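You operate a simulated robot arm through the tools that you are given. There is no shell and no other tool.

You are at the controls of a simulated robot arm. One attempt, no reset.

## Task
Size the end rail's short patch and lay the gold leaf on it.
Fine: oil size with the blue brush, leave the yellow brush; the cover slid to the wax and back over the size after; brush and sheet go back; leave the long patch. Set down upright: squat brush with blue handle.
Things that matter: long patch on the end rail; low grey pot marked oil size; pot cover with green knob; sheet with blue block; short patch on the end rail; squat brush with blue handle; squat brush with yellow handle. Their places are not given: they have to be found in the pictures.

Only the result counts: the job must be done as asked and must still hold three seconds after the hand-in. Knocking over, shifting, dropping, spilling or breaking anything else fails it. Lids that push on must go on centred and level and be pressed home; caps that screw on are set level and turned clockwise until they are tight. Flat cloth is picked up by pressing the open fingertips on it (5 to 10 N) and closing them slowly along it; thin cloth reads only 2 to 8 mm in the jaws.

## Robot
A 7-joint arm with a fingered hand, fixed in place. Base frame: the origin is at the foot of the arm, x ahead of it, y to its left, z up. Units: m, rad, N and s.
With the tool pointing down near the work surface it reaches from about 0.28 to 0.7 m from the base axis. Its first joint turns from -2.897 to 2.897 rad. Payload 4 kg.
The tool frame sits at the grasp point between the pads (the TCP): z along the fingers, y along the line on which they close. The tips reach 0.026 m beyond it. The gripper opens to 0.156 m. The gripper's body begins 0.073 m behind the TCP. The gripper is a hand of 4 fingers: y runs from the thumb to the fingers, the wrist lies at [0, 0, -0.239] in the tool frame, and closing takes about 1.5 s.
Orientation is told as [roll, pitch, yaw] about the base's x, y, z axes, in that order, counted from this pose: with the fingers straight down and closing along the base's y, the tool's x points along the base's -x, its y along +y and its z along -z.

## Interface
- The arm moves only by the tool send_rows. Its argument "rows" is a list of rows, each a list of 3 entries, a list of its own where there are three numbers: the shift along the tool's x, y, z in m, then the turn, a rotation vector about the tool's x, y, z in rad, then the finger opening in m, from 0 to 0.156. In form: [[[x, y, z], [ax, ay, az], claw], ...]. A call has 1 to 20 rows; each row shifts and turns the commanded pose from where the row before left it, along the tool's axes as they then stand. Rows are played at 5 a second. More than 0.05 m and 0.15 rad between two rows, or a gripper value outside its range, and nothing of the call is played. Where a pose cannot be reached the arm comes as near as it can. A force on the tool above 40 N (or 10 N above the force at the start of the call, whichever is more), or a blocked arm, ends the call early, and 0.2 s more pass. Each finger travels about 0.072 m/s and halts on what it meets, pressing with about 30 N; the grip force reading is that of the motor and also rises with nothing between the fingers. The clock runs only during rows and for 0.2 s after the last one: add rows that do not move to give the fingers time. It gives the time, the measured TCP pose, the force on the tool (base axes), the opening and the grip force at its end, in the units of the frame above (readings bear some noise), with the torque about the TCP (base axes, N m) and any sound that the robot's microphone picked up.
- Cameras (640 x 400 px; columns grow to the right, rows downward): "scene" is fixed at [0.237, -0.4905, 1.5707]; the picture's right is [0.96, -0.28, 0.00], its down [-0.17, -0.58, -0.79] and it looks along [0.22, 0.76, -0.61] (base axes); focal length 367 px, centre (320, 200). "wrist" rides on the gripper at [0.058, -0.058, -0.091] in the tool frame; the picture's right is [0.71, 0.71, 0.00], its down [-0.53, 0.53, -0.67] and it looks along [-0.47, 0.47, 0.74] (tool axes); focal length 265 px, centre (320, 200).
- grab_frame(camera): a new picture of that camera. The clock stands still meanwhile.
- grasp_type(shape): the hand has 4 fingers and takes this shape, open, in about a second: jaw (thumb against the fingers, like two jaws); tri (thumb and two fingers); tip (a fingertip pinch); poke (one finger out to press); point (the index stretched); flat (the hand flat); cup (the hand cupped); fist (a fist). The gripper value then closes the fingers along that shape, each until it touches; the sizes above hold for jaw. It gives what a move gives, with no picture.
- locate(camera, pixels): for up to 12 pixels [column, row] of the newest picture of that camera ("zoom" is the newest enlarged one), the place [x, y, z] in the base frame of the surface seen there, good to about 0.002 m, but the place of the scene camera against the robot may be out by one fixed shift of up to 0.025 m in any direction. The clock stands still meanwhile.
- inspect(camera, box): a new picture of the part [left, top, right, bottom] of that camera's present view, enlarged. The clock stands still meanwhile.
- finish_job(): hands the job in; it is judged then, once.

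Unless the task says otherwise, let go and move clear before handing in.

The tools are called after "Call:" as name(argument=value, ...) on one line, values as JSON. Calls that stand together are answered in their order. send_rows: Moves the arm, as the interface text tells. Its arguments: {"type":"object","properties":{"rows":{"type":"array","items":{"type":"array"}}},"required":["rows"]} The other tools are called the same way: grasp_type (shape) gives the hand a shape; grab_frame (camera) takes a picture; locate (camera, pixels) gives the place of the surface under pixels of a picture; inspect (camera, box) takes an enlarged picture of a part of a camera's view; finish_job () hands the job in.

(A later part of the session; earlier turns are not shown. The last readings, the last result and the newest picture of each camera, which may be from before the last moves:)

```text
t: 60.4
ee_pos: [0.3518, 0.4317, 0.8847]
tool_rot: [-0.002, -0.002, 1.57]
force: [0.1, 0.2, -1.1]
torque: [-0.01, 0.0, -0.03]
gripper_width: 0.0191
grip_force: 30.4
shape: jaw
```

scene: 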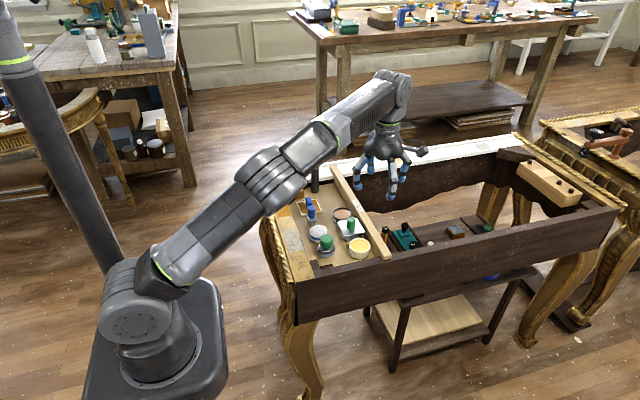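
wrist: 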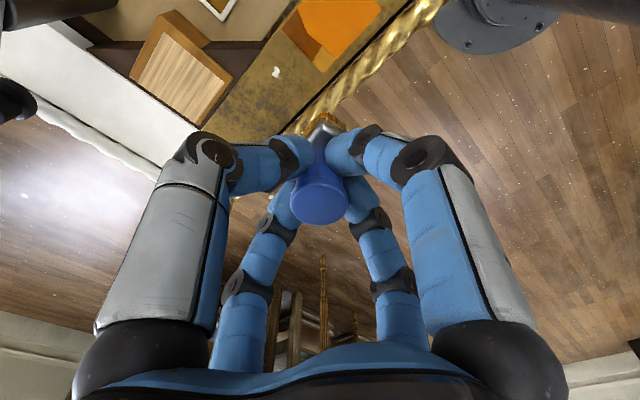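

I'm at (0.352, 0.431, 0.885). Now down in 1 mm steps to contact with a tiny −y stroke.

Call:
send_rows(rows=[[[0.002, 0, 0.001], [0, 0, 0], 0.01], [[0, 0, 0.001], [0, 0, 0], 0.01], [[0, 0, 0.001], [0, 0, 0], 0.01], [[0, 0, 0], [0, 0, 0], 0.01]])

```text
t: 61.4
ee_pos: [0.3518, 0.4288, 0.8835]
tool_rot: [-0.002, 0.0, 1.57]
force: [-0.5, -0.4, -0.4]
torque: [-0.02, -0.03, -0.03]
gripper_width: 0.019
grip_force: 30.4
shape: jaw
```

Call:
send_rows(rows=[[[0, 0, 0.001], [0, 0, 0], 0.01], [[0, 0, 0.001], [0, 0, 0], 0.01], [[0, 0, 0], [0, 0, 0], 0.01]])

```text
t: 62.2
ee_pos: [0.3516, 0.4292, 0.8813]
tool_rot: [-0.002, 0.0, 1.57]
force: [-3.0, -1.6, 8.8]
torque: [-0.03, 0.05, -0.03]
gripper_width: 0.0191
grip_force: 30.1
shape: jaw
```

Contact at 8.8 N. I'll make small strokes over the corner and lift to look.

Call:
send_rows(rows=[[[0.003, 0, 0], [0, 0, 0], 0.01], [[0, -0.003, 0], [0, 0, 0], 0.01], [[-0.003, -0.003, 0], [0, 0, 0], 0.01], [[0, 0.004, 0], [0, 0, 0], 0.01], [[0, 0, 0], [0, 0, 0], 0.01], [[0, 0, -0.01], [0, 0, 0], 0.01], [[0, 0, -0.02], [0, 0, 0], 0.01], [[-0.01, 0.01, -0.03], [0, 0, 0], 0.01], [[-0.012, 0.01, -0.02], [0, 0, 0], 0.01], [[0, 0, 0], [0, 0, 0], 0.01]])

Call:
inspect(camera="scene", box=[265, 180, 325, 220])

Call:
inspect(camera="wrist", box=[230, 0, 410, 130])

```text
t: 64.4
ee_pos: [0.3348, 0.4511, 0.9606]
tool_rot: [-0.001, 0.0, 1.571]
force: [0.9, 0.9, -0.5]
torque: [-0.01, -0.05, -0.03]
gripper_width: 0.019
grip_force: 30.2
shape: jaw
```

```text
10.00 times, centred on (295, 200) of scene
```

zoom: 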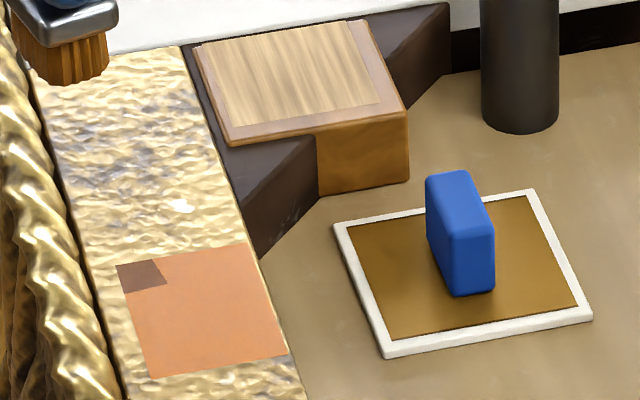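

```text
3.08 times, centred on (320, 65) of wrist
```

zoom: 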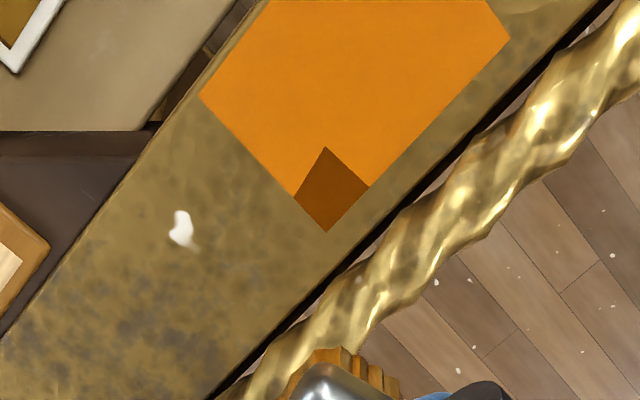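

The corner is now wet with size (dark at zoom (325,190)), so the patch is fully sized. I'll take the brush back to its home spot at (0.4466, 0.358).

Call:
send_rows(rows=[[[0.0186, -0.0223, 0], [0, 0, 0], 0.01], [[0.0186, -0.0223, 0], [0, 0, 0], 0.01], [[0.0186, -0.0223, 0.01], [0, 0, 0], 0.01], [[0.0186, -0.0223, 0.01], [0, 0, 0], 0.01], [[0.0187, -0.0224, 0.01], [0, 0, 0], 0.01], [[0, 0, 0.02], [0, 0, 0], 0.01], [[0, 0, 0.02], [0, 0, 0], 0.01], [[0, 0, 0.015], [0, 0, 0], 0.01], [[0, 0, 0.01], [0, 0, 0], 0.01], [[0, 0, 0], [0, 0, 0], 0.01]])

Call:
grab_frame(camera="wrist")

Call:
inspect(camera="scene", box=[265, 170, 345, 230])

```text
t: 66.6
ee_pos: [0.4454, 0.3556, 0.8662]
tool_rot: [-0.001, 0.0, 1.57]
force: [0.3, 0.2, -1.0]
torque: [-0.02, 0.04, 0.06]
gripper_width: 0.019
grip_force: 30.1
shape: jaw
```

```text
taken
```

wrist: 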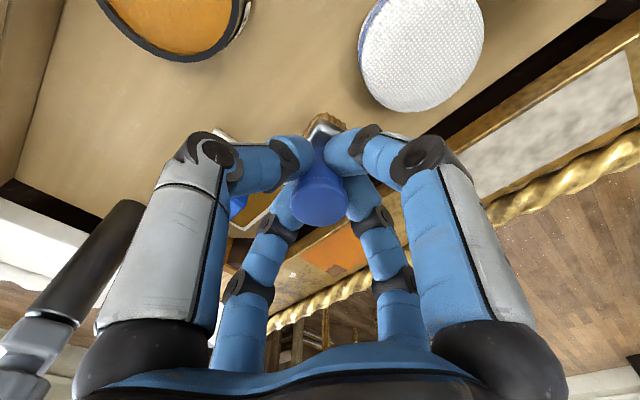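

```text
6.67 times, centred on (305, 200) of scene
```

zoom: 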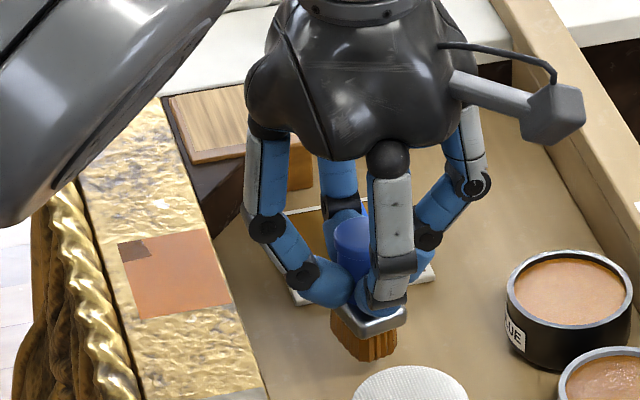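

The brush is 13 mm above the tray near home. I'll correct by (+1, +2.4) mm and lower to contact.

Call:
send_rows(rows=[[[-0.0024, -0.0012, 0.004], [0, 0, 0], 0.01], [[0, 0, 0.004], [0, 0, 0], 0.01], [[0, 0, 0.002], [0, 0, 0], 0.01], [[0, 0, 0.001], [0, 0, 0], 0.01], [[0, 0, 0.001], [0, 0, 0], 0.01], [[0, 0, 0], [0, 0, 0], 0.01]])

```text
t: 68.0
ee_pos: [0.4474, 0.3598, 0.8537]
tool_rot: [-0.001, 0.001, 1.571]
force: [0.5, 0.2, -0.7]
torque: [0.02, 0.04, -0.02]
gripper_width: 0.0189
grip_force: 30.4
shape: jaw
```

Call:
send_rows(rows=[[[0.001, 0, 0.001], [0, 0, 0], 0.01], [[0, 0, 0.0007], [0, 0, 0], 0.01], [[0, 0, 0], [0, 0, 0], 0.01]])

```text
t: 68.8
ee_pos: [0.446, 0.3584, 0.8532]
tool_rot: [-0.004, -0.002, 1.572]
force: [1.2, 1.0, -0.3]
torque: [0.02, 0.01, 0.03]
gripper_width: 0.019
grip_force: 30.2
shape: jaw
```

Call:
send_rows(rows=[[[0, 0, 0.0008], [0, 0, 0], 0.01], [[0, 0, 0.0007], [0, 0, 0], 0.01], [[0, 0, 0], [0, 0, 0], 0.01]])

```text
t: 69.6
ee_pos: [0.4467, 0.3569, 0.8522]
tool_rot: [-0.002, -0.002, 1.57]
force: [-1.2, -1.6, 12.2]
torque: [-0.04, 0.04, 0.01]
gripper_width: 0.019
grip_force: 30.1
shape: jaw
```

The bristles rest on the tray (12 N). I'll ease off slightly and open the fingers slowly.

Call:
send_rows(rows=[[[0, 0, -0.0006], [0, 0, 0], 0.01], [[0, 0, 0], [0, 0, 0], 0.018], [[0, 0, 0], [0, 0, 0], 0.021], [[0, 0, 0], [0, 0, 0], 0.025], [[0, 0, 0], [0, 0, 0], 0.03], [[0, 0, 0], [0, 0, 0], 0.036], [[0, 0, 0], [0, 0, 0], 0.042], [[0, 0, 0], [0, 0, 0], 0.042]])

Call:
grab_frame(camera="wrist")

Call:
inspect(camera="scene", box=[265, 170, 345, 230])

```text
t: 71.4
ee_pos: [0.4463, 0.358, 0.8518]
tool_rot: [-0.002, -0.001, 1.571]
force: [-0.5, -0.3, 0.2]
torque: [0.04, 0.04, 0.02]
gripper_width: 0.0416
grip_force: 0.1
shape: jaw
```

```text
taken
```

wrist: 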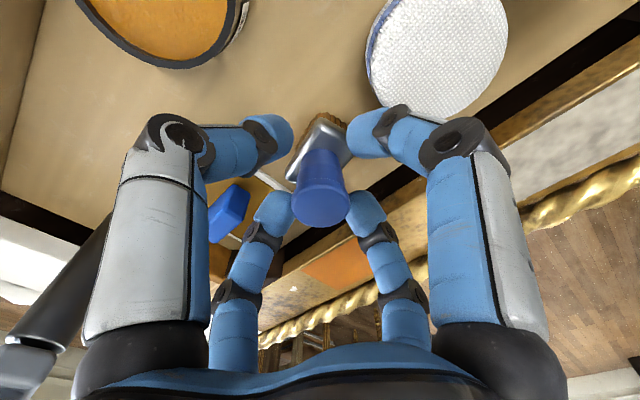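

```text
6.67 times, centred on (305, 200) of scene
```

zoom: 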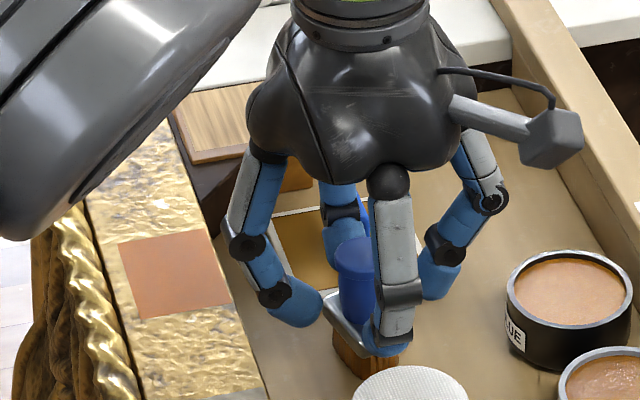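

The brush stands upright on its own and the patch is now evenly tacky in colour. I'll rise straight up and check the brush.

Call:
send_rows(rows=[[[0, 0, -0.01], [0, 0, 0], 0.042], [[0, 0, -0.02], [0, 0, 0], 0.042], [[0, 0, -0.03], [0, 0, 0], 0.042], [[0, 0, -0.03], [0, 0, 0], 0.05], [[0, 0, 0], [0, 0, 0], 0.05], [[0, 0, 0], [0, 0, 0], 0.05]])

Call:
grab_frame(camera="wrist")

Call:
inspect(camera="wrist", box=[220, 60, 400, 200])

Call:
inspect(camera="scene", box=[265, 170, 345, 230])

```text
t: 72.8
ee_pos: [0.4466, 0.3552, 0.9413]
tool_rot: [-0.002, 0.001, 1.569]
force: [0.1, 0.7, -0.7]
torque: [0.03, 0.02, 0.02]
gripper_width: 0.0498
grip_force: 0.0
shape: jaw
```

```text
taken
```

wrist: 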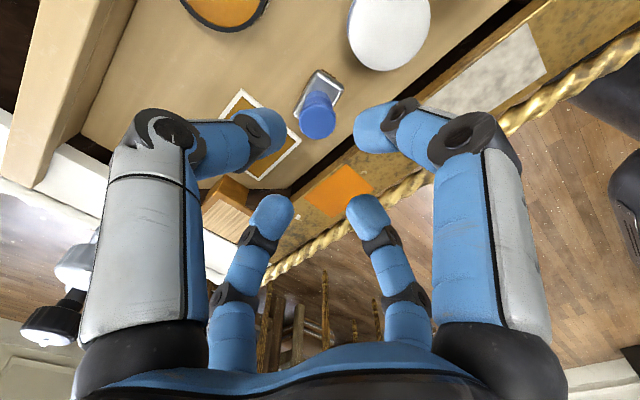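

```text
2.86 times, centred on (310, 130) of wrist
```

zoom: 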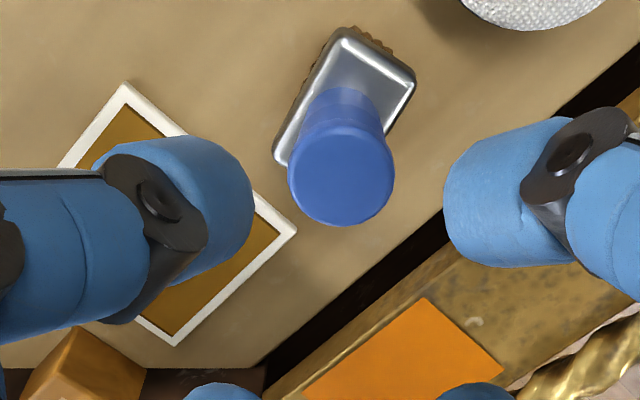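

```text
6.67 times, centred on (305, 200) of scene
```

zoom: 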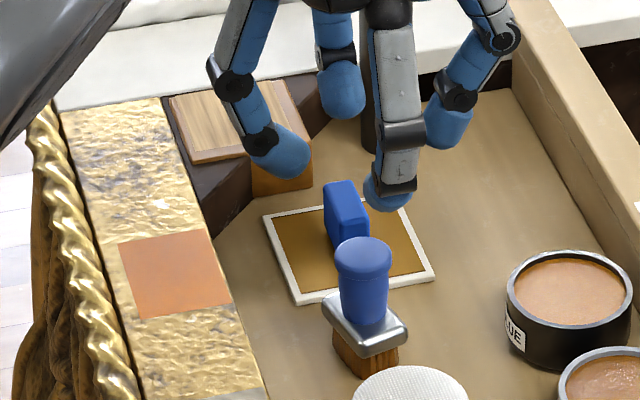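

The brush stands upright, just turned a little about its own axis, and the patch is even bright orange. I'll confirm its place and the sheet/block coordinates before picking the sheet.

Call:
locate(camera="wrist", pixels=[[317, 123], [301, 121], [333, 121], [317, 110], [317, 136], [242, 92], [298, 141], [259, 178], [321, 73], [340, 90], [297, 115], [345, 180]])

```text
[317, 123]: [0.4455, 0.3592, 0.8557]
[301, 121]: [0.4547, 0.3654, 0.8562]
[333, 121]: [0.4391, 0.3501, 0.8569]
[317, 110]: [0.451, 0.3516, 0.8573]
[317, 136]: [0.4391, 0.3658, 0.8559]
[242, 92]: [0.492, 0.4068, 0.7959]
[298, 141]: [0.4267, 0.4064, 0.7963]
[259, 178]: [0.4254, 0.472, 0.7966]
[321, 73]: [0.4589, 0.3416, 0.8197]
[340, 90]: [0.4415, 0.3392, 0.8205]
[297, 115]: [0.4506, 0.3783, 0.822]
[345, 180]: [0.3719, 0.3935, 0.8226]
```

The brush is back at (0.446, 0.358), within 1 mm of home. Before picking the sheet at about (0.459, 0.439) I need the clamp's exact location, since the hand will be close to it.

Call:
grab_frame(camera="scene")

Call:
inspect(camera="scene", box=[270, 110, 370, 210])

Call:
locate(camera="wrist", pixels=[[75, 262], [60, 280], [90, 255], [50, 322], [40, 340], [75, 290], [95, 235], [205, 225]])

```text
taken
```

scene: 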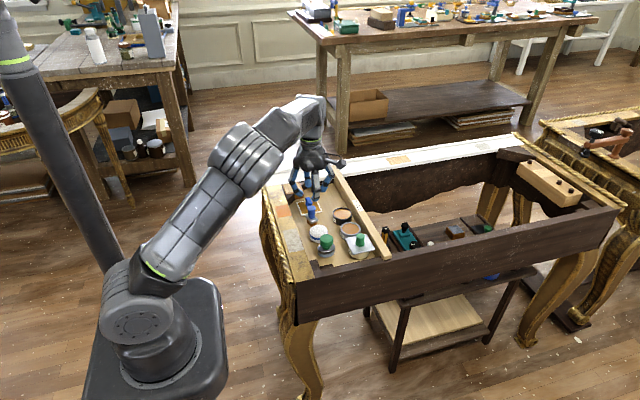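

```text
4.00 times, centred on (320, 160) of scene
```

zoom: 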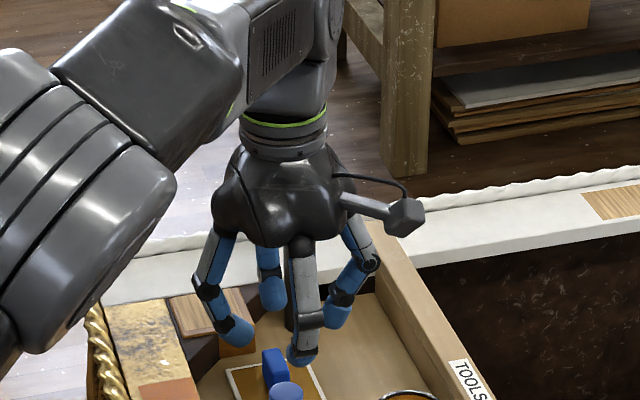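

```text
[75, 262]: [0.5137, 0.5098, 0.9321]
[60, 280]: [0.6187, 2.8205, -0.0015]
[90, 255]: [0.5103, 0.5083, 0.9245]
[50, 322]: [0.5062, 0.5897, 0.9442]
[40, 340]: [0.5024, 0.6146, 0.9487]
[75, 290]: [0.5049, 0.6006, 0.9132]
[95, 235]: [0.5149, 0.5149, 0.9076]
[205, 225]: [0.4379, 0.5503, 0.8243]
```

The clamp post stands near (0.50, 0.52) with its arm running away along +y, so the hand clears it. The closer risk is the −y finger's knuckle against the brush cap, so I'll measure how far that finger bulges.

Call:
locate(camera="wrist", pixels=[[470, 125], [500, 140], [515, 160], [485, 115], [440, 130], [400, 110], [375, 125], [520, 180], [540, 320], [505, 250], [165, 120], [140, 140]])

```text
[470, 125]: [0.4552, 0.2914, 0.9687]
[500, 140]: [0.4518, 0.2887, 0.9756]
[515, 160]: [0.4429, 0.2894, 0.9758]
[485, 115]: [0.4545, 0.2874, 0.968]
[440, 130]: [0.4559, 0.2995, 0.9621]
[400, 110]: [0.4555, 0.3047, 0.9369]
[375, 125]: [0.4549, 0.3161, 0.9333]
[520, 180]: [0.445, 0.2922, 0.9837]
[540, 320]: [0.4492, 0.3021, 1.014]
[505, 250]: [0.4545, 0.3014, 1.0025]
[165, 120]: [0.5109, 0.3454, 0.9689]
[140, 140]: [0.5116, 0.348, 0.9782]
```

The −y finger bulges to a radius of 0.068 at opening 0.05, which would leave only about 3 mm to the brush cap. I'll approach with a 0.042 opening instead and first hover above the sheet to locate the block precisely.

Call:
send_rows(rows=[[[-0.0278, -0.004, 0], [0, 0, 0], 0.042], [[-0.0278, -0.004, 0], [0, 0, 0], 0.042], [[-0.0275, -0.0042, 0], [0, 0, 0], 0.042], [[0, 0, 0.005], [0, 0, 0], 0.042], [[0, 0, 0], [0, 0, 0], 0.042], [[0, 0, 0], [0, 0, 0], 0.042]])

Call:
grab_frame(camera="wrist")

Call:
inspect(camera="wrist", box=[230, 60, 410, 180])

```text
t: 74.2
ee_pos: [0.4581, 0.4406, 0.9368]
tool_rot: [0.0, 0.0, 1.571]
force: [0.1, -0.5, 0.3]
torque: [-0.03, -0.04, -0.02]
gripper_width: 0.0426
grip_force: 0.0
shape: jaw
```

```text
taken
```

wrist: 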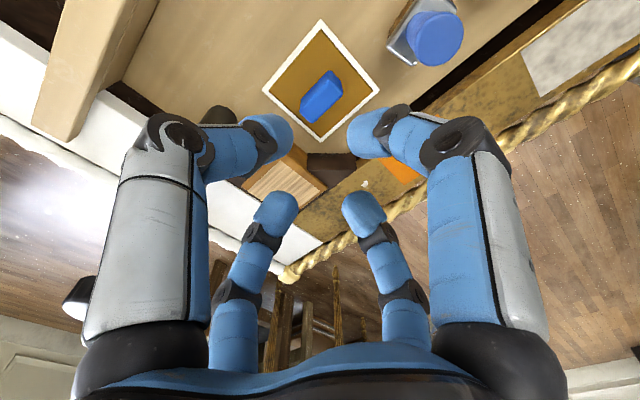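

```text
3.33 times, centred on (320, 120) of wrist
```

zoom: 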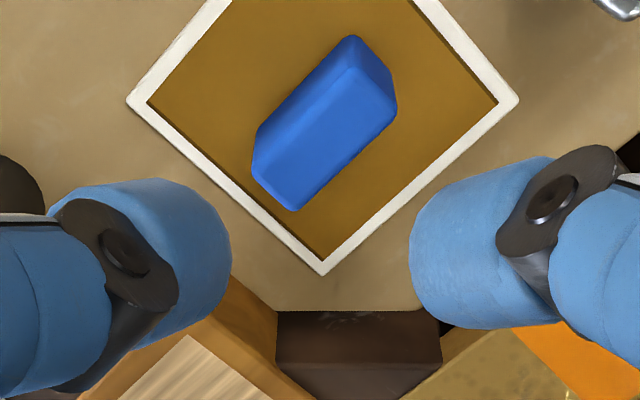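

I'll locate the block's top corners and the sheet's corners in this zoom.

Call:
locate(camera="zoom", pixels=[[262, 165], [296, 203], [390, 105], [350, 72], [325, 137], [133, 100], [323, 268], [511, 99], [270, 180], [380, 100], [310, 120], [340, 155]])

Call:
locate(camera="wrist", pixels=[[320, 23], [265, 91], [321, 140], [377, 90], [321, 100]])

```text
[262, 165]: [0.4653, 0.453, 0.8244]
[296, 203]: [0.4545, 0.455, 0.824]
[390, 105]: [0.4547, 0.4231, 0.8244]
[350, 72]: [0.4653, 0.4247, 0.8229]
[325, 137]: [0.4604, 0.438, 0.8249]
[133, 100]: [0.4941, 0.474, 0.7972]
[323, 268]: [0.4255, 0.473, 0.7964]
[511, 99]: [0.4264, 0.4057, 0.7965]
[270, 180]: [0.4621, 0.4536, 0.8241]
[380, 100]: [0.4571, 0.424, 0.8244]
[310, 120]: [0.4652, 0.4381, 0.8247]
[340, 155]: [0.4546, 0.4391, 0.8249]
```

```text
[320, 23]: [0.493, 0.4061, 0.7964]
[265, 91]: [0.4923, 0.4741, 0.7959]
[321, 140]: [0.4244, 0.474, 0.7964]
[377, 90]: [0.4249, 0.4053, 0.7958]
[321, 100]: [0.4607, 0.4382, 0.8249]
```

The block is centred at (0.460, 0.439), 11 × 32 mm, top z 0.825; the sheet is 68 mm square, centred (0.4593, 0.4397). I'll centre and descend to z ≈ 0.857, then look at clearances.

Call:
send_rows(rows=[[[0.0014, -0.0019, 0.01], [0, 0, 0], 0.042], [[0, 0, 0.02], [0, 0, 0], 0.042], [[0, 0, 0.02], [0, 0, 0], 0.042], [[0, 0, 0.02], [0, 0, 0], 0.042], [[0, 0, 0.01], [0, 0, 0], 0.042], [[0, 0, 0], [0, 0, 0], 0.042], [[0, 0, 0], [0, 0, 0], 0.042]])

Call:
grab_frame(camera="wrist")

Call:
inspect(camera="scene", box=[270, 130, 370, 230])

```text
t: 75.8
ee_pos: [0.4603, 0.4413, 0.854]
tool_rot: [-0.003, 0.0, 1.571]
force: [0.1, -0.4, -0.4]
torque: [0.0, 0.0, -0.02]
gripper_width: 0.0424
grip_force: 0.1
shape: jaw
```

```text
taken
```

wrist: 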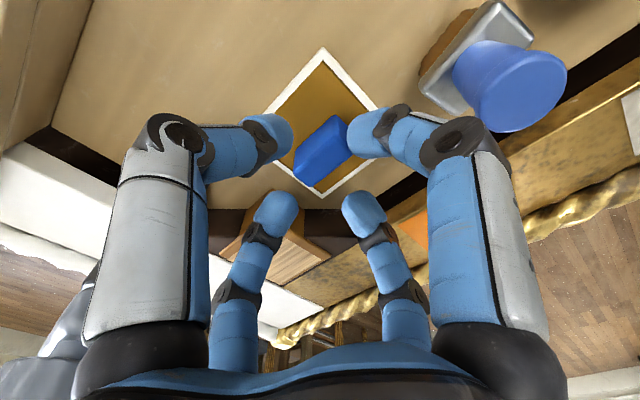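

```text
4.00 times, centred on (320, 180) of scene
```

zoom: 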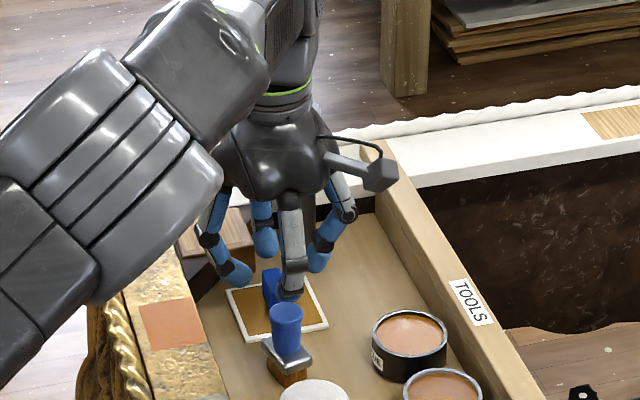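

Clearances look fine on all sides. I'll descend the last 24 mm to TCP z ≈ 0.830, keeping the tips above the sheet.

Call:
send_rows(rows=[[[0.001, 0, 0.006], [0, 0, 0], 0.042], [[0, 0, 0.006], [0, 0, 0], 0.042], [[0, 0, 0.006], [0, 0, 0], 0.042], [[0, 0, 0.006], [0, 0, 0], 0.042], [[0, 0, 0], [0, 0, 0], 0.042], [[0, 0, 0], [0, 0, 0], 0.042]])

Call:
grab_frame(camera="wrist")

Call:
inspect(camera="scene", box=[280, 150, 350, 220])

```text
t: 77.2
ee_pos: [0.4613, 0.4406, 0.8322]
tool_rot: [0.0, 0.0, 1.57]
force: [-0.3, -0.5, 1.4]
torque: [0.01, 0.01, 0.01]
gripper_width: 0.0421
grip_force: 0.1
shape: jaw
```

```text
taken
```

wrist: 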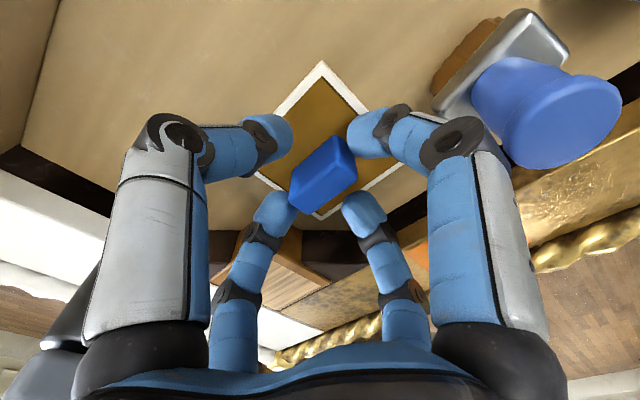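

```text
5.71 times, centred on (315, 185) of scene
```

zoom: 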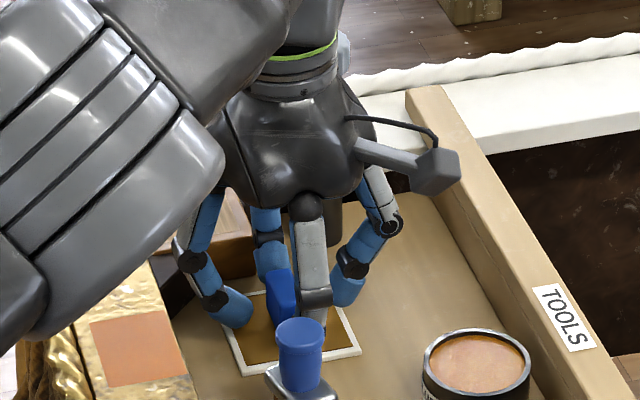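

The block is centred between the tips. I'll go 2 mm lower and close on it.

Call:
send_rows(rows=[[[0.0008, 0.0008, 0.002], [0, 0, 0], 0.042], [[0, 0, 0], [0, 0, 0], 0.034], [[0, 0, 0], [0, 0, 0], 0.026], [[0, 0, 0], [0, 0, 0], 0.018], [[0, 0, 0], [0, 0, 0], 0.01], [[0, 0, 0], [0, 0, 0], 0.005], [[0, 0, 0], [0, 0, 0], 0.004], [[0, 0, 0], [0, 0, 0], 0.004], [[0, 0, 0], [0, 0, 0], 0.004], [[0, 0, 0], [0, 0, 0], 0.004]])

Call:
grab_frame(camera="wrist")

```text
t: 79.4
ee_pos: [0.4601, 0.4388, 0.8306]
tool_rot: [-0.001, 0.001, 1.571]
force: [0.3, -1.0, -0.1]
torque: [-0.02, -0.02, -0.01]
gripper_width: 0.0151
grip_force: 30.1
shape: jaw
```

```text
taken
```

wrist: 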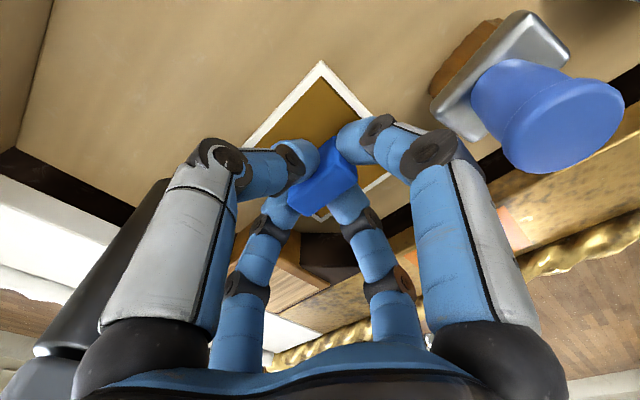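

The block is held (0.0151 m, 30 N); sheet home is TCP (0.4601, 0.4388, 0.830). I'll lift straight up 70 mm and check the sheet.

Call:
send_rows(rows=[[[0, 0, -0.002], [0, 0, 0], 0.004], [[0, 0, -0.004], [0, 0, 0], 0.004], [[0, 0, -0.008], [0, 0, 0], 0.004], [[0, 0, -0.014], [0, 0, 0], 0.004], [[0, 0, -0.02], [0, 0, 0], 0.004], [[0, 0, -0.022], [0, 0, 0], 0.004], [[0, 0, 0], [0, 0, 0], 0.004], [[0, 0, 0], [0, 0, 0], 0.004]])

Call:
grab_frame(camera="wrist")

Call:
inspect(camera="scene", box=[265, 140, 355, 230])

```text
t: 81.2
ee_pos: [0.4579, 0.4367, 0.8994]
tool_rot: [0.0, 0.0, 1.57]
force: [0.3, 0.1, -0.2]
torque: [-0.03, -0.01, 0.0]
gripper_width: 0.0151
grip_force: 29.5
shape: jaw
```

```text
taken
```

wrist: 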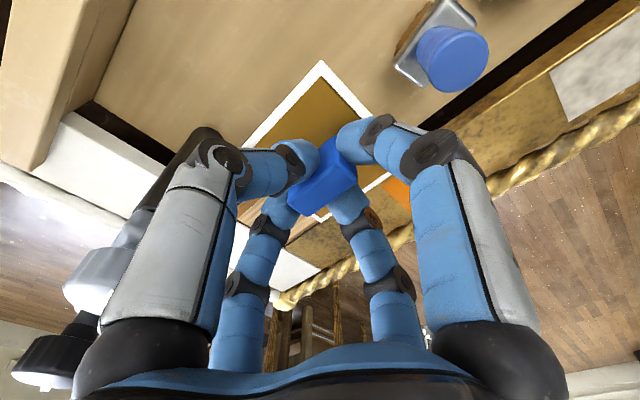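

```text
4.44 times, centred on (310, 185) of scene
```

zoom: 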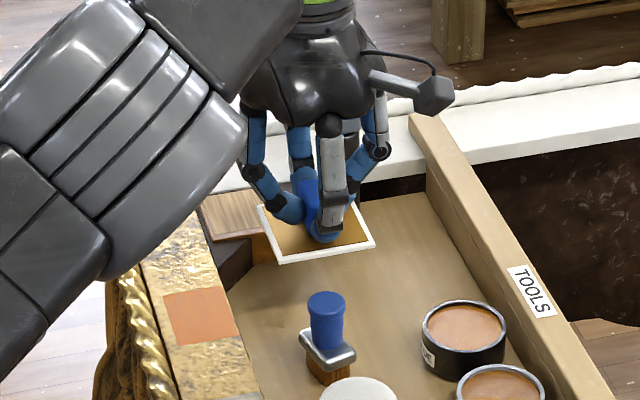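

The sheet hangs level from the block. I'll carry it over the patch, aiming the sheet centre at about (0.369, 0.409), slightly inboard so its edge clears the rope moulding.

Call:
send_rows(rows=[[[0.0075, 0.0225, 0], [0, 0, 0], 0.004], [[0.0075, 0.0225, 0], [0, 0, 0], 0.004], [[0.0075, 0.0225, 0], [0, 0, 0], 0.004], [[0.0065, 0.022, 0], [0, 0, 0], 0.004], [[0, 0, 0], [0, 0, 0], 0.004], [[0, 0, 0], [0, 0, 0], 0.004]])

Call:
grab_frame(camera="wrist")

Call:
inspect(camera="wrist", box=[220, 30, 440, 230])

Call:
inspect(camera="scene", box=[250, 160, 340, 240])

```text
t: 82.6
ee_pos: [0.3697, 0.4083, 0.901]
tool_rot: [-0.002, 0.0, 1.573]
force: [0.4, 0.3, 0.3]
torque: [0.01, 0.0, -0.01]
gripper_width: 0.0151
grip_force: 30.2
shape: jaw
```

```text
taken
```

wrist: 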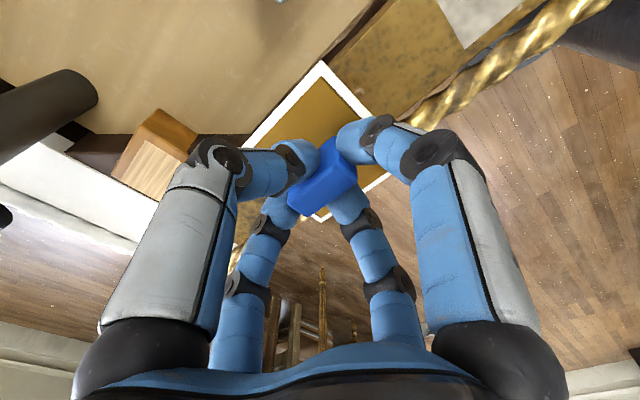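

```text
2.00 times, centred on (330, 130) of wrist
```

zoom: 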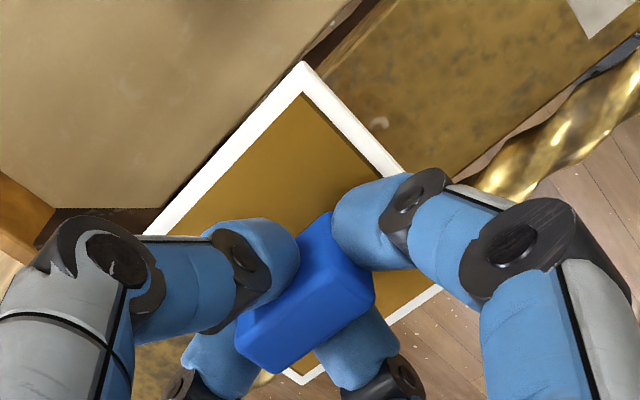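

```text
5.00 times, centred on (295, 200) of scene
```

zoom: 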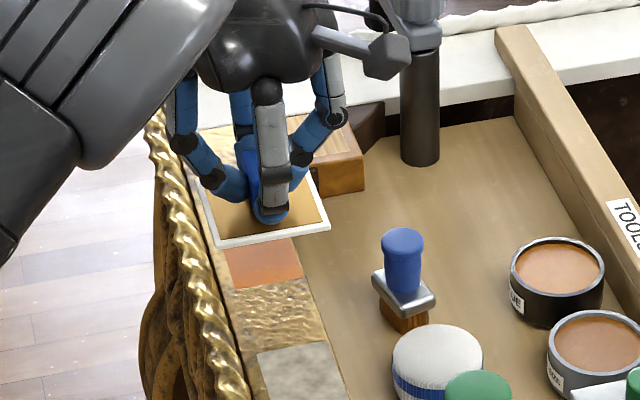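

I'll locate the held sheet's visible corner and edges, plus the rail/rope boundary, to confirm the landing position.

Call:
locate(camera="wrist", pixels=[[321, 64], [345, 85], [365, 107], [290, 90], [255, 130], [420, 105], [425, 110], [440, 95], [430, 85], [415, 95], [400, 110], [385, 178]])

```text
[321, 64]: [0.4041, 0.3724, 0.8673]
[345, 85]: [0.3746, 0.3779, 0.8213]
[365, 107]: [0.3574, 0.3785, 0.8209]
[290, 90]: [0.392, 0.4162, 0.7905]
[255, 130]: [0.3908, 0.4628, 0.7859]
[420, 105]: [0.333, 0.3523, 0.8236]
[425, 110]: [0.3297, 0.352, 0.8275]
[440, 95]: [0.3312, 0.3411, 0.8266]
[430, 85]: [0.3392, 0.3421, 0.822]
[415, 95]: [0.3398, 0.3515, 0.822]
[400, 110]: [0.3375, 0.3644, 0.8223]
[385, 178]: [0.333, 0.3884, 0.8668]
```

Call:
locate(camera="wrist", pixels=[[321, 219], [321, 215], [388, 176], [385, 173], [380, 183], [321, 66], [321, 68], [335, 78], [352, 94], [300, 80], [275, 104], [250, 135]])

Call:
inspect(camera="wrist", box=[350, 60, 430, 200])

```text
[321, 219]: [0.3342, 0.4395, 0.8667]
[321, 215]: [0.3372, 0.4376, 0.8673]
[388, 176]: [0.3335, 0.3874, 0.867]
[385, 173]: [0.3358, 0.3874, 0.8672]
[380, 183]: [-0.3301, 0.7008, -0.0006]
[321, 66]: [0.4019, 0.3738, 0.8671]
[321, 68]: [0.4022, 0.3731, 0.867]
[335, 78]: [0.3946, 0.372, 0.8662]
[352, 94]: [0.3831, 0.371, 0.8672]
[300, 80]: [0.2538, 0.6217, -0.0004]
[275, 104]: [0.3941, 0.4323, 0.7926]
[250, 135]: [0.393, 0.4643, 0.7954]
```

```text
2.86 times, centred on (390, 130) of wrist
```

zoom: 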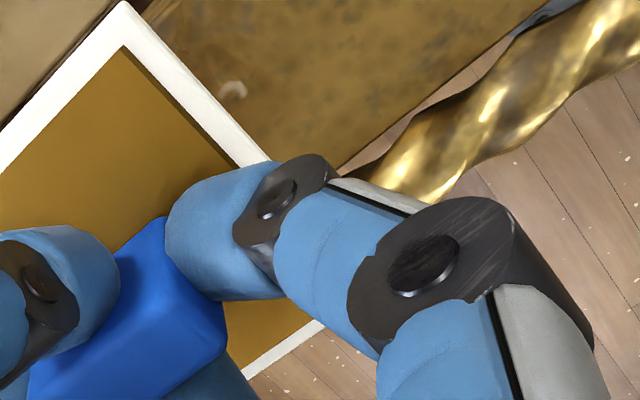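

The held sheet spans about x 0.333–0.404 and y 0.3715–0.4405, so it seems 2–3 mm too far toward −y. I'll measure more edge points before lowering.

Call:
locate(camera="zoom", pixels=[[140, 26], [180, 68], [220, 110], [250, 140], [140, 60], [180, 100], [215, 135], [318, 325], [290, 340], [255, 365], [60, 65], [30, 100]])

Call:
inspect(camera="wrist", box=[240, 140, 400, 240])

```text
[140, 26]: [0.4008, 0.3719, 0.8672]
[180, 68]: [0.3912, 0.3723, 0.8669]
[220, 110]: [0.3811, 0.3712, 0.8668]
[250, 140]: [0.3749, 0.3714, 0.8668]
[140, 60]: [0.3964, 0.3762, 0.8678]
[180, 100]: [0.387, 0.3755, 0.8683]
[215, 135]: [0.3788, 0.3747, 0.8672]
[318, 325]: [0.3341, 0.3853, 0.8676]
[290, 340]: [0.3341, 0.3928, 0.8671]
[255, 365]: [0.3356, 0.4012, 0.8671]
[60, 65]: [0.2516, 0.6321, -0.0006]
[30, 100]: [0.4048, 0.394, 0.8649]
```

```text
4.00 times, centred on (320, 190) of wrist
```

zoom: 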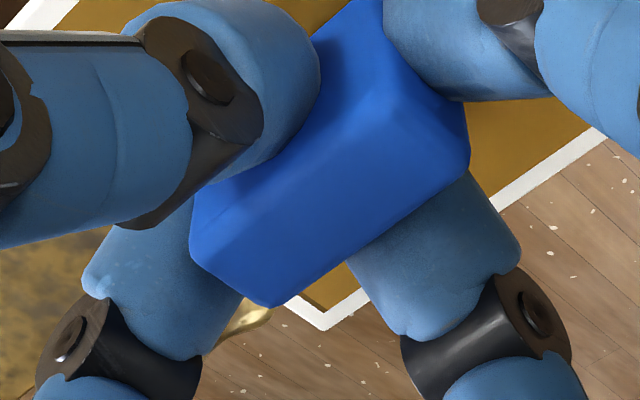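

The −y edge is consistently at 0.3715, so the sheet centre is near (0.369, 0.406). I'll shift it +3 mm in y and +1 mm in x, descend to about 6 mm above the patch, and re-check.

Call:
send_rows(rows=[[[-0.003, -0.001, 0.008], [0, 0, 0], 0.004], [[0, 0, 0.01], [0, 0, 0], 0.004], [[0, 0, 0.01], [0, 0, 0], 0.004], [[0, 0, 0.006], [0, 0, 0], 0.004], [[0, 0, 0], [0, 0, 0], 0.004], [[0, 0, 0], [0, 0, 0], 0.004]])

Call:
grab_frame(camera="wrist")

Call:
inspect(camera="wrist", box=[290, 40, 430, 140])

Call:
locate(camera="wrist", pixels=[[321, 65], [333, 76], [350, 93], [388, 176], [385, 173], [321, 218], [375, 115], [380, 105], [400, 120], [415, 112], [395, 125], [365, 112]])

Call:
inspect(camera="scene", box=[260, 175, 330, 235])

```text
t: 84.0
ee_pos: [0.3705, 0.4106, 0.8675]
tool_rot: [0.001, 0.0, 1.569]
force: [-0.5, -0.2, -0.2]
torque: [0.0, 0.01, 0.02]
gripper_width: 0.0151
grip_force: 30.1
shape: jaw
```

```text
taken
```

wrist: 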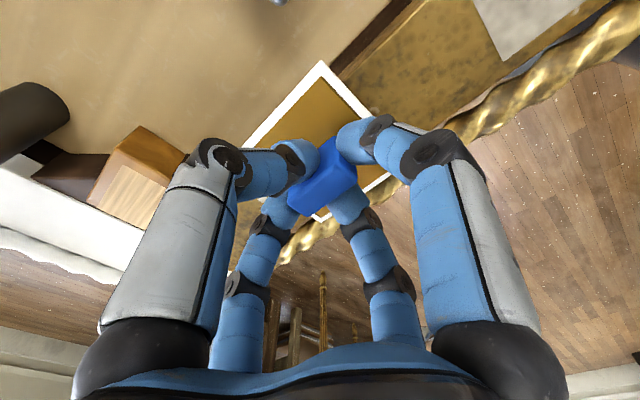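

```text
4.00 times, centred on (360, 90) of wrist
```

zoom: 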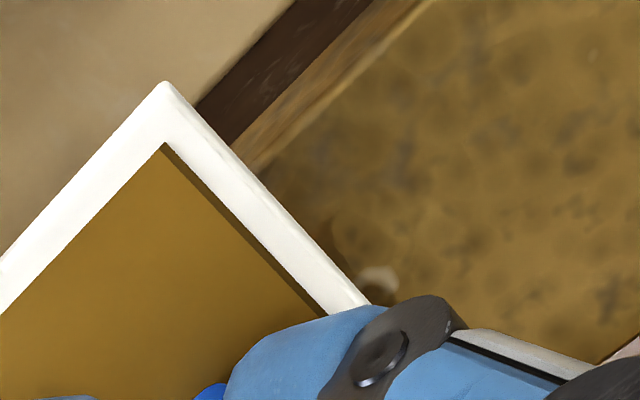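

```text
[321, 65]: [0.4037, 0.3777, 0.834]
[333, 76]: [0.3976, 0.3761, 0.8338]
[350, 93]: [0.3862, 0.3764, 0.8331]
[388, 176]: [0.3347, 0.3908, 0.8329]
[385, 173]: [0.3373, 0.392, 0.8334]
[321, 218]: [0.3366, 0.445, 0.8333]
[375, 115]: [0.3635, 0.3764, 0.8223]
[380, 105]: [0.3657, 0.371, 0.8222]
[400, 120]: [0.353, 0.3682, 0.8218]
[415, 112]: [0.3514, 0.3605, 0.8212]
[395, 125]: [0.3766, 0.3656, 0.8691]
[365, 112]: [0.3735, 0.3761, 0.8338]
```

```text
6.67 times, centred on (295, 205) of scene
```

zoom: 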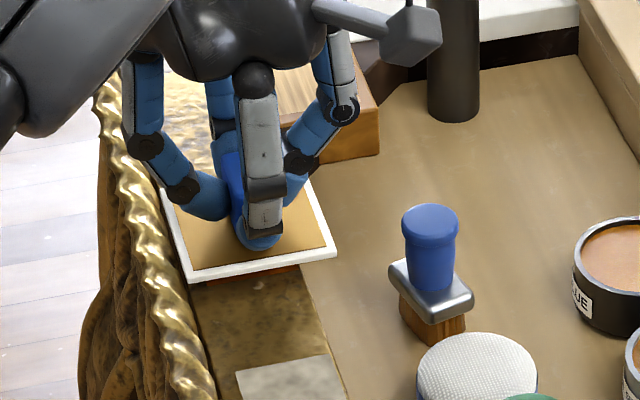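

In this view the sheet's −y edge lies about 6 mm outside the patch edge (by the chip at zoom (375,285)), so it's well centred in y, and its rope-side edge is at x ≈ 0.334. I'll nudge +0.8 mm in x and lower in small steps to contact.

Call:
send_rows(rows=[[[0.0005, -0.0008, 0.002], [0, 0, 0], 0.004], [[0, 0, 0.002], [0, 0, 0], 0.004], [[0, 0, 0.001], [0, 0, 0], 0.004], [[0, 0, 0.001], [0, 0, 0], 0.004], [[0, 0, 0], [0, 0, 0], 0.004]])

```text
t: 85.2
ee_pos: [0.3718, 0.4122, 0.8606]
tool_rot: [-0.002, -0.001, 1.572]
force: [0.0, 0.1, 0.1]
torque: [0.03, 0.0, 0.02]
gripper_width: 0.015
grip_force: 30.0
shape: jaw
```

Call:
send_rows(rows=[[[0, 0, 0.001], [0, 0, 0], 0.004], [[0, 0, 0.001], [0, 0, 0], 0.004], [[0, 0, 0], [0, 0, 0], 0.004]])

Call:
inspect(camera="scene", box=[260, 175, 330, 235])

Call:
inspect(camera="wrist", box=[290, 40, 430, 140])

```text
t: 86.0
ee_pos: [0.3707, 0.4107, 0.8602]
tool_rot: [0.0, -0.002, 1.571]
force: [1.1, -0.6, 3.1]
torque: [0.0, -0.02, 0.0]
gripper_width: 0.0149
grip_force: 29.8
shape: jaw
```

```text
6.67 times, centred on (295, 205) of scene
```

zoom: 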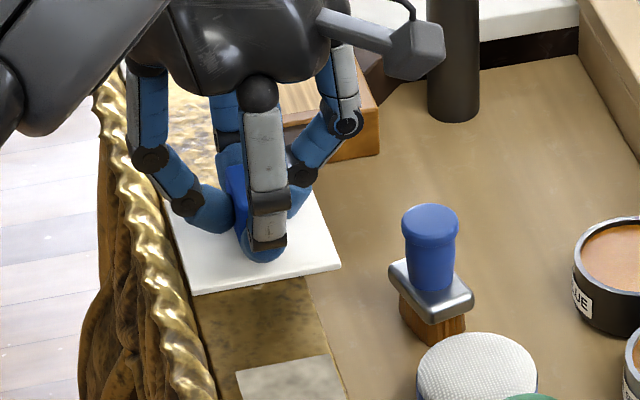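

```text
4.00 times, centred on (360, 90) of wrist
```

zoom: 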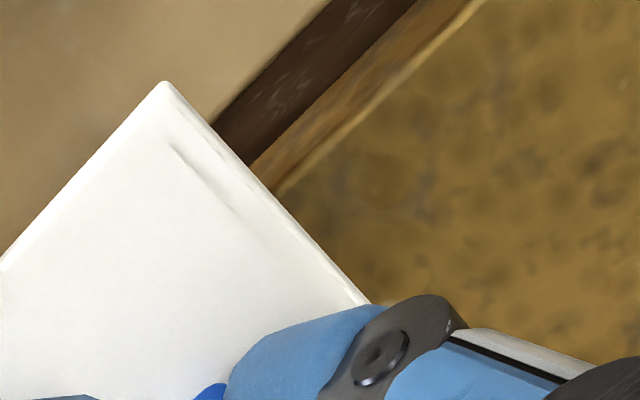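

The sheet turned white on contact, so the gold leaf has been released onto the patch. I'll give it a brief light press, then lift straight up and look.

Call:
send_rows(rows=[[[0, 0, 0.0006], [0, 0, 0], 0.004], [[0, 0, 0], [0, 0, 0], 0.004], [[0, 0, 0], [0, 0, 0], 0.004]])

Call:
send_rows(rows=[[[0, 0, -0.002], [0, 0, 0], 0.004], [[0, 0, -0.004], [0, 0, 0], 0.004], [[0, 0, -0.01], [0, 0, 0], 0.004], [[0, 0, -0.015], [0, 0, 0], 0.004], [[0, 0, -0.012], [0, 0, 0], 0.004], [[0, 0, 0], [0, 0, 0], 0.004]])

Call:
inspect(camera="scene", box=[260, 175, 330, 235])

Call:
grab_frame(camera="wrist")

```text
t: 86.8
ee_pos: [0.3717, 0.4121, 0.8589]
tool_rot: [-0.002, 0.001, 1.571]
force: [-1.2, -1.9, 9.0]
torque: [-0.07, 0.04, 0.02]
gripper_width: 0.0152
grip_force: 29.9
shape: jaw
```

```text
t: 88.2
ee_pos: [0.3726, 0.4109, 0.9008]
tool_rot: [-0.001, 0.0, 1.571]
force: [0.3, -0.6, -0.6]
torque: [0.02, 0.0, -0.03]
gripper_width: 0.0152
grip_force: 30.1
shape: jaw
```

```text
6.67 times, centred on (295, 205) of scene
```

zoom: 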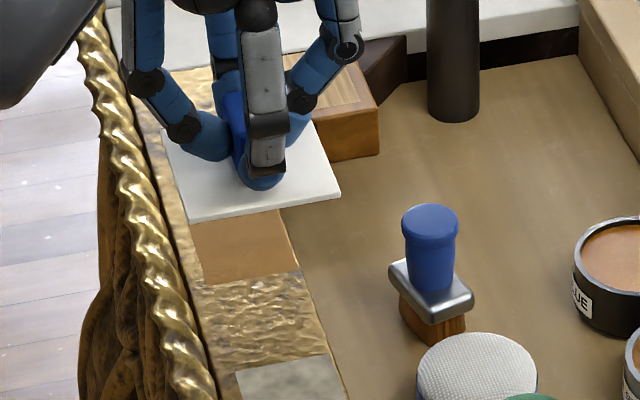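

```text
taken
```

wrist: 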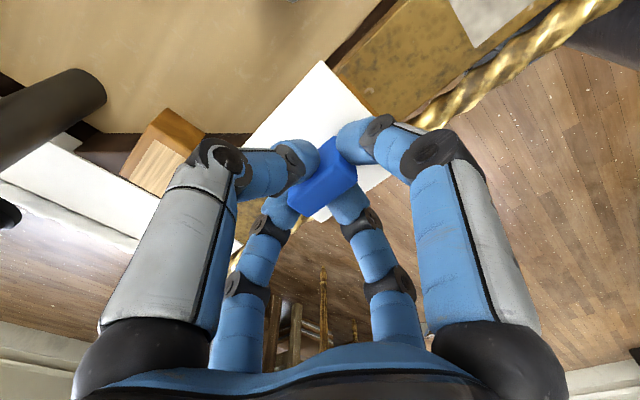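

The leaf is on the patch (scene zoom (245,245)) and the sheet is empty white. I'll carry the sheet back over its home at (0.460, 0.439).

Call:
send_rows(rows=[[[-0.007, -0.022, 0], [0, 0, 0], 0.004], [[-0.007, -0.022, 0], [0, 0, 0], 0.004], [[-0.007, -0.022, 0], [0, 0, 0], 0.004], [[-0.0069, -0.0215, 0], [0, 0, 0], 0.004], [[0, 0, 0.01], [0, 0, 0], 0.004], [[0, 0, 0.015], [0, 0, 0], 0.004], [[0, 0, 0.015], [0, 0, 0], 0.004], [[0, 0, 0.012], [0, 0, 0], 0.004], [[0, 0, 0], [0, 0, 0], 0.004], [[0, 0, 0], [0, 0, 0], 0.004]])

Call:
grab_frame(camera="wrist")

Call:
locate(camera="wrist", pixels=[[321, 66], [333, 77], [350, 94], [386, 175], [383, 176], [321, 217], [300, 85], [285, 100], [265, 122]])

Call:
inspect(camera="scene", box=[260, 170, 340, 230])

```text
t: 90.4
ee_pos: [0.4594, 0.4414, 0.8481]
tool_rot: [-0.002, -0.001, 1.572]
force: [-0.2, -0.3, 0.0]
torque: [0.0, 0.02, -0.03]
gripper_width: 0.0153
grip_force: 30.3
shape: jaw
```

```text
taken
```

wrist: 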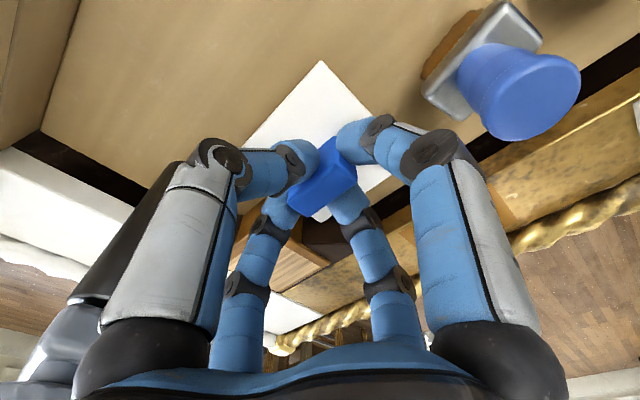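

```text
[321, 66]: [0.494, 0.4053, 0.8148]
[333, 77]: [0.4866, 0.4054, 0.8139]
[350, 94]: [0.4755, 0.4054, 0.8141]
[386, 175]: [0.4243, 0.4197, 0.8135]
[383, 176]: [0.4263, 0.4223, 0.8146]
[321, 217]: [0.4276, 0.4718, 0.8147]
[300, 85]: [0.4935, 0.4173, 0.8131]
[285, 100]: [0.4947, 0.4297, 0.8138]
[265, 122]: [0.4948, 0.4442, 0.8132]
```

```text
6.67 times, centred on (300, 200) of scene
```

zoom: 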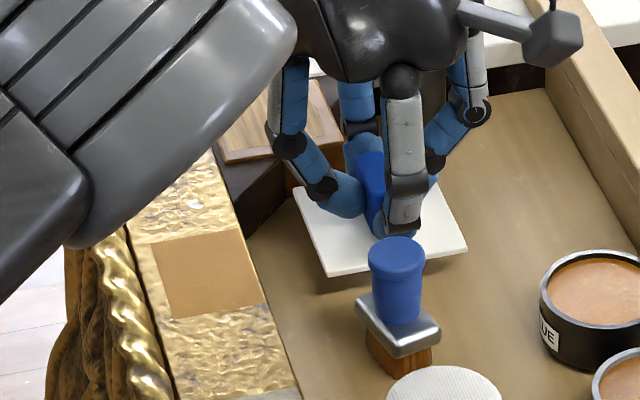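

By the camera the sheet is at x 0.4245–0.494, y 0.405–0.473, matching home. I'll lower it to the tray.

Call:
send_rows(rows=[[[0, 0, 0.006], [0, 0, 0], 0.004], [[0, 0, 0.005], [0, 0, 0], 0.004], [[0, 0, 0.003], [0, 0, 0], 0.004], [[0, 0, 0.001], [0, 0, 0], 0.004], [[0, 0, 0.001], [0, 0, 0], 0.004], [[0, 0, 0], [0, 0, 0], 0.004]])

```text
t: 91.8
ee_pos: [0.4598, 0.4397, 0.8327]
tool_rot: [-0.001, 0.001, 1.571]
force: [0.8, -0.7, -0.1]
torque: [-0.03, 0.03, -0.02]
gripper_width: 0.0151
grip_force: 29.4
shape: jaw
```

Call:
send_rows(rows=[[[0, 0, 0.001], [0, 0, 0], 0.004], [[0, 0, 0.001], [0, 0, 0], 0.004], [[0, 0, 0], [0, 0, 0], 0.004]])

```text
t: 92.6
ee_pos: [0.4596, 0.4404, 0.8295]
tool_rot: [-0.002, 0.0, 1.571]
force: [0.4, -0.6, -0.4]
torque: [0.02, 0.0, 0.0]
gripper_width: 0.0151
grip_force: 30.2
shape: jaw
```

Call:
send_rows(rows=[[[0, 0, 0.001], [0, 0, 0], 0.004], [[0, 0, 0], [0, 0, 0], 0.004]])

```text
t: 93.2
ee_pos: [0.4595, 0.4395, 0.8296]
tool_rot: [-0.001, 0.0, 1.571]
force: [0.5, -0.2, -0.6]
torque: [0.01, 0.02, 0.03]
gripper_width: 0.0152
grip_force: 30.0
shape: jaw
```

Call:
send_rows(rows=[[[0, 0, 0.001], [0, 0, 0], 0.004], [[0, 0, 0], [0, 0, 0], 0.004]])

```text
t: 93.8
ee_pos: [0.4585, 0.4402, 0.8298]
tool_rot: [-0.002, -0.001, 1.571]
force: [-1.6, -1.6, 4.7]
torque: [-0.03, 0.04, -0.02]
gripper_width: 0.0153
grip_force: 30.2
shape: jaw
```

The sheet rests on the tray (4.7 N). I'll open slowly to 0.042 and then rise.

Call:
send_rows(rows=[[[0, 0, 0], [0, 0, 0], 0.012], [[0, 0, 0], [0, 0, 0], 0.016], [[0, 0, 0], [0, 0, 0], 0.02], [[0, 0, 0], [0, 0, 0], 0.026], [[0, 0, 0], [0, 0, 0], 0.032], [[0, 0, 0], [0, 0, 0], 0.038], [[0, 0, 0], [0, 0, 0], 0.042], [[0, 0, 0], [0, 0, 0], 0.042]])

Call:
grab_frame(camera="wrist")

```text
t: 95.6
ee_pos: [0.4597, 0.4402, 0.8284]
tool_rot: [-0.002, 0.001, 1.571]
force: [0.2, 0.3, 0.5]
torque: [-0.02, -0.03, 0.0]
gripper_width: 0.0415
grip_force: 0.1
shape: jaw
```

```text
taken
```

wrist: 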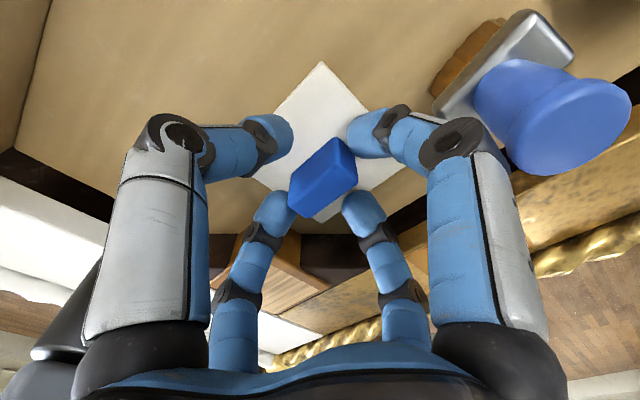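

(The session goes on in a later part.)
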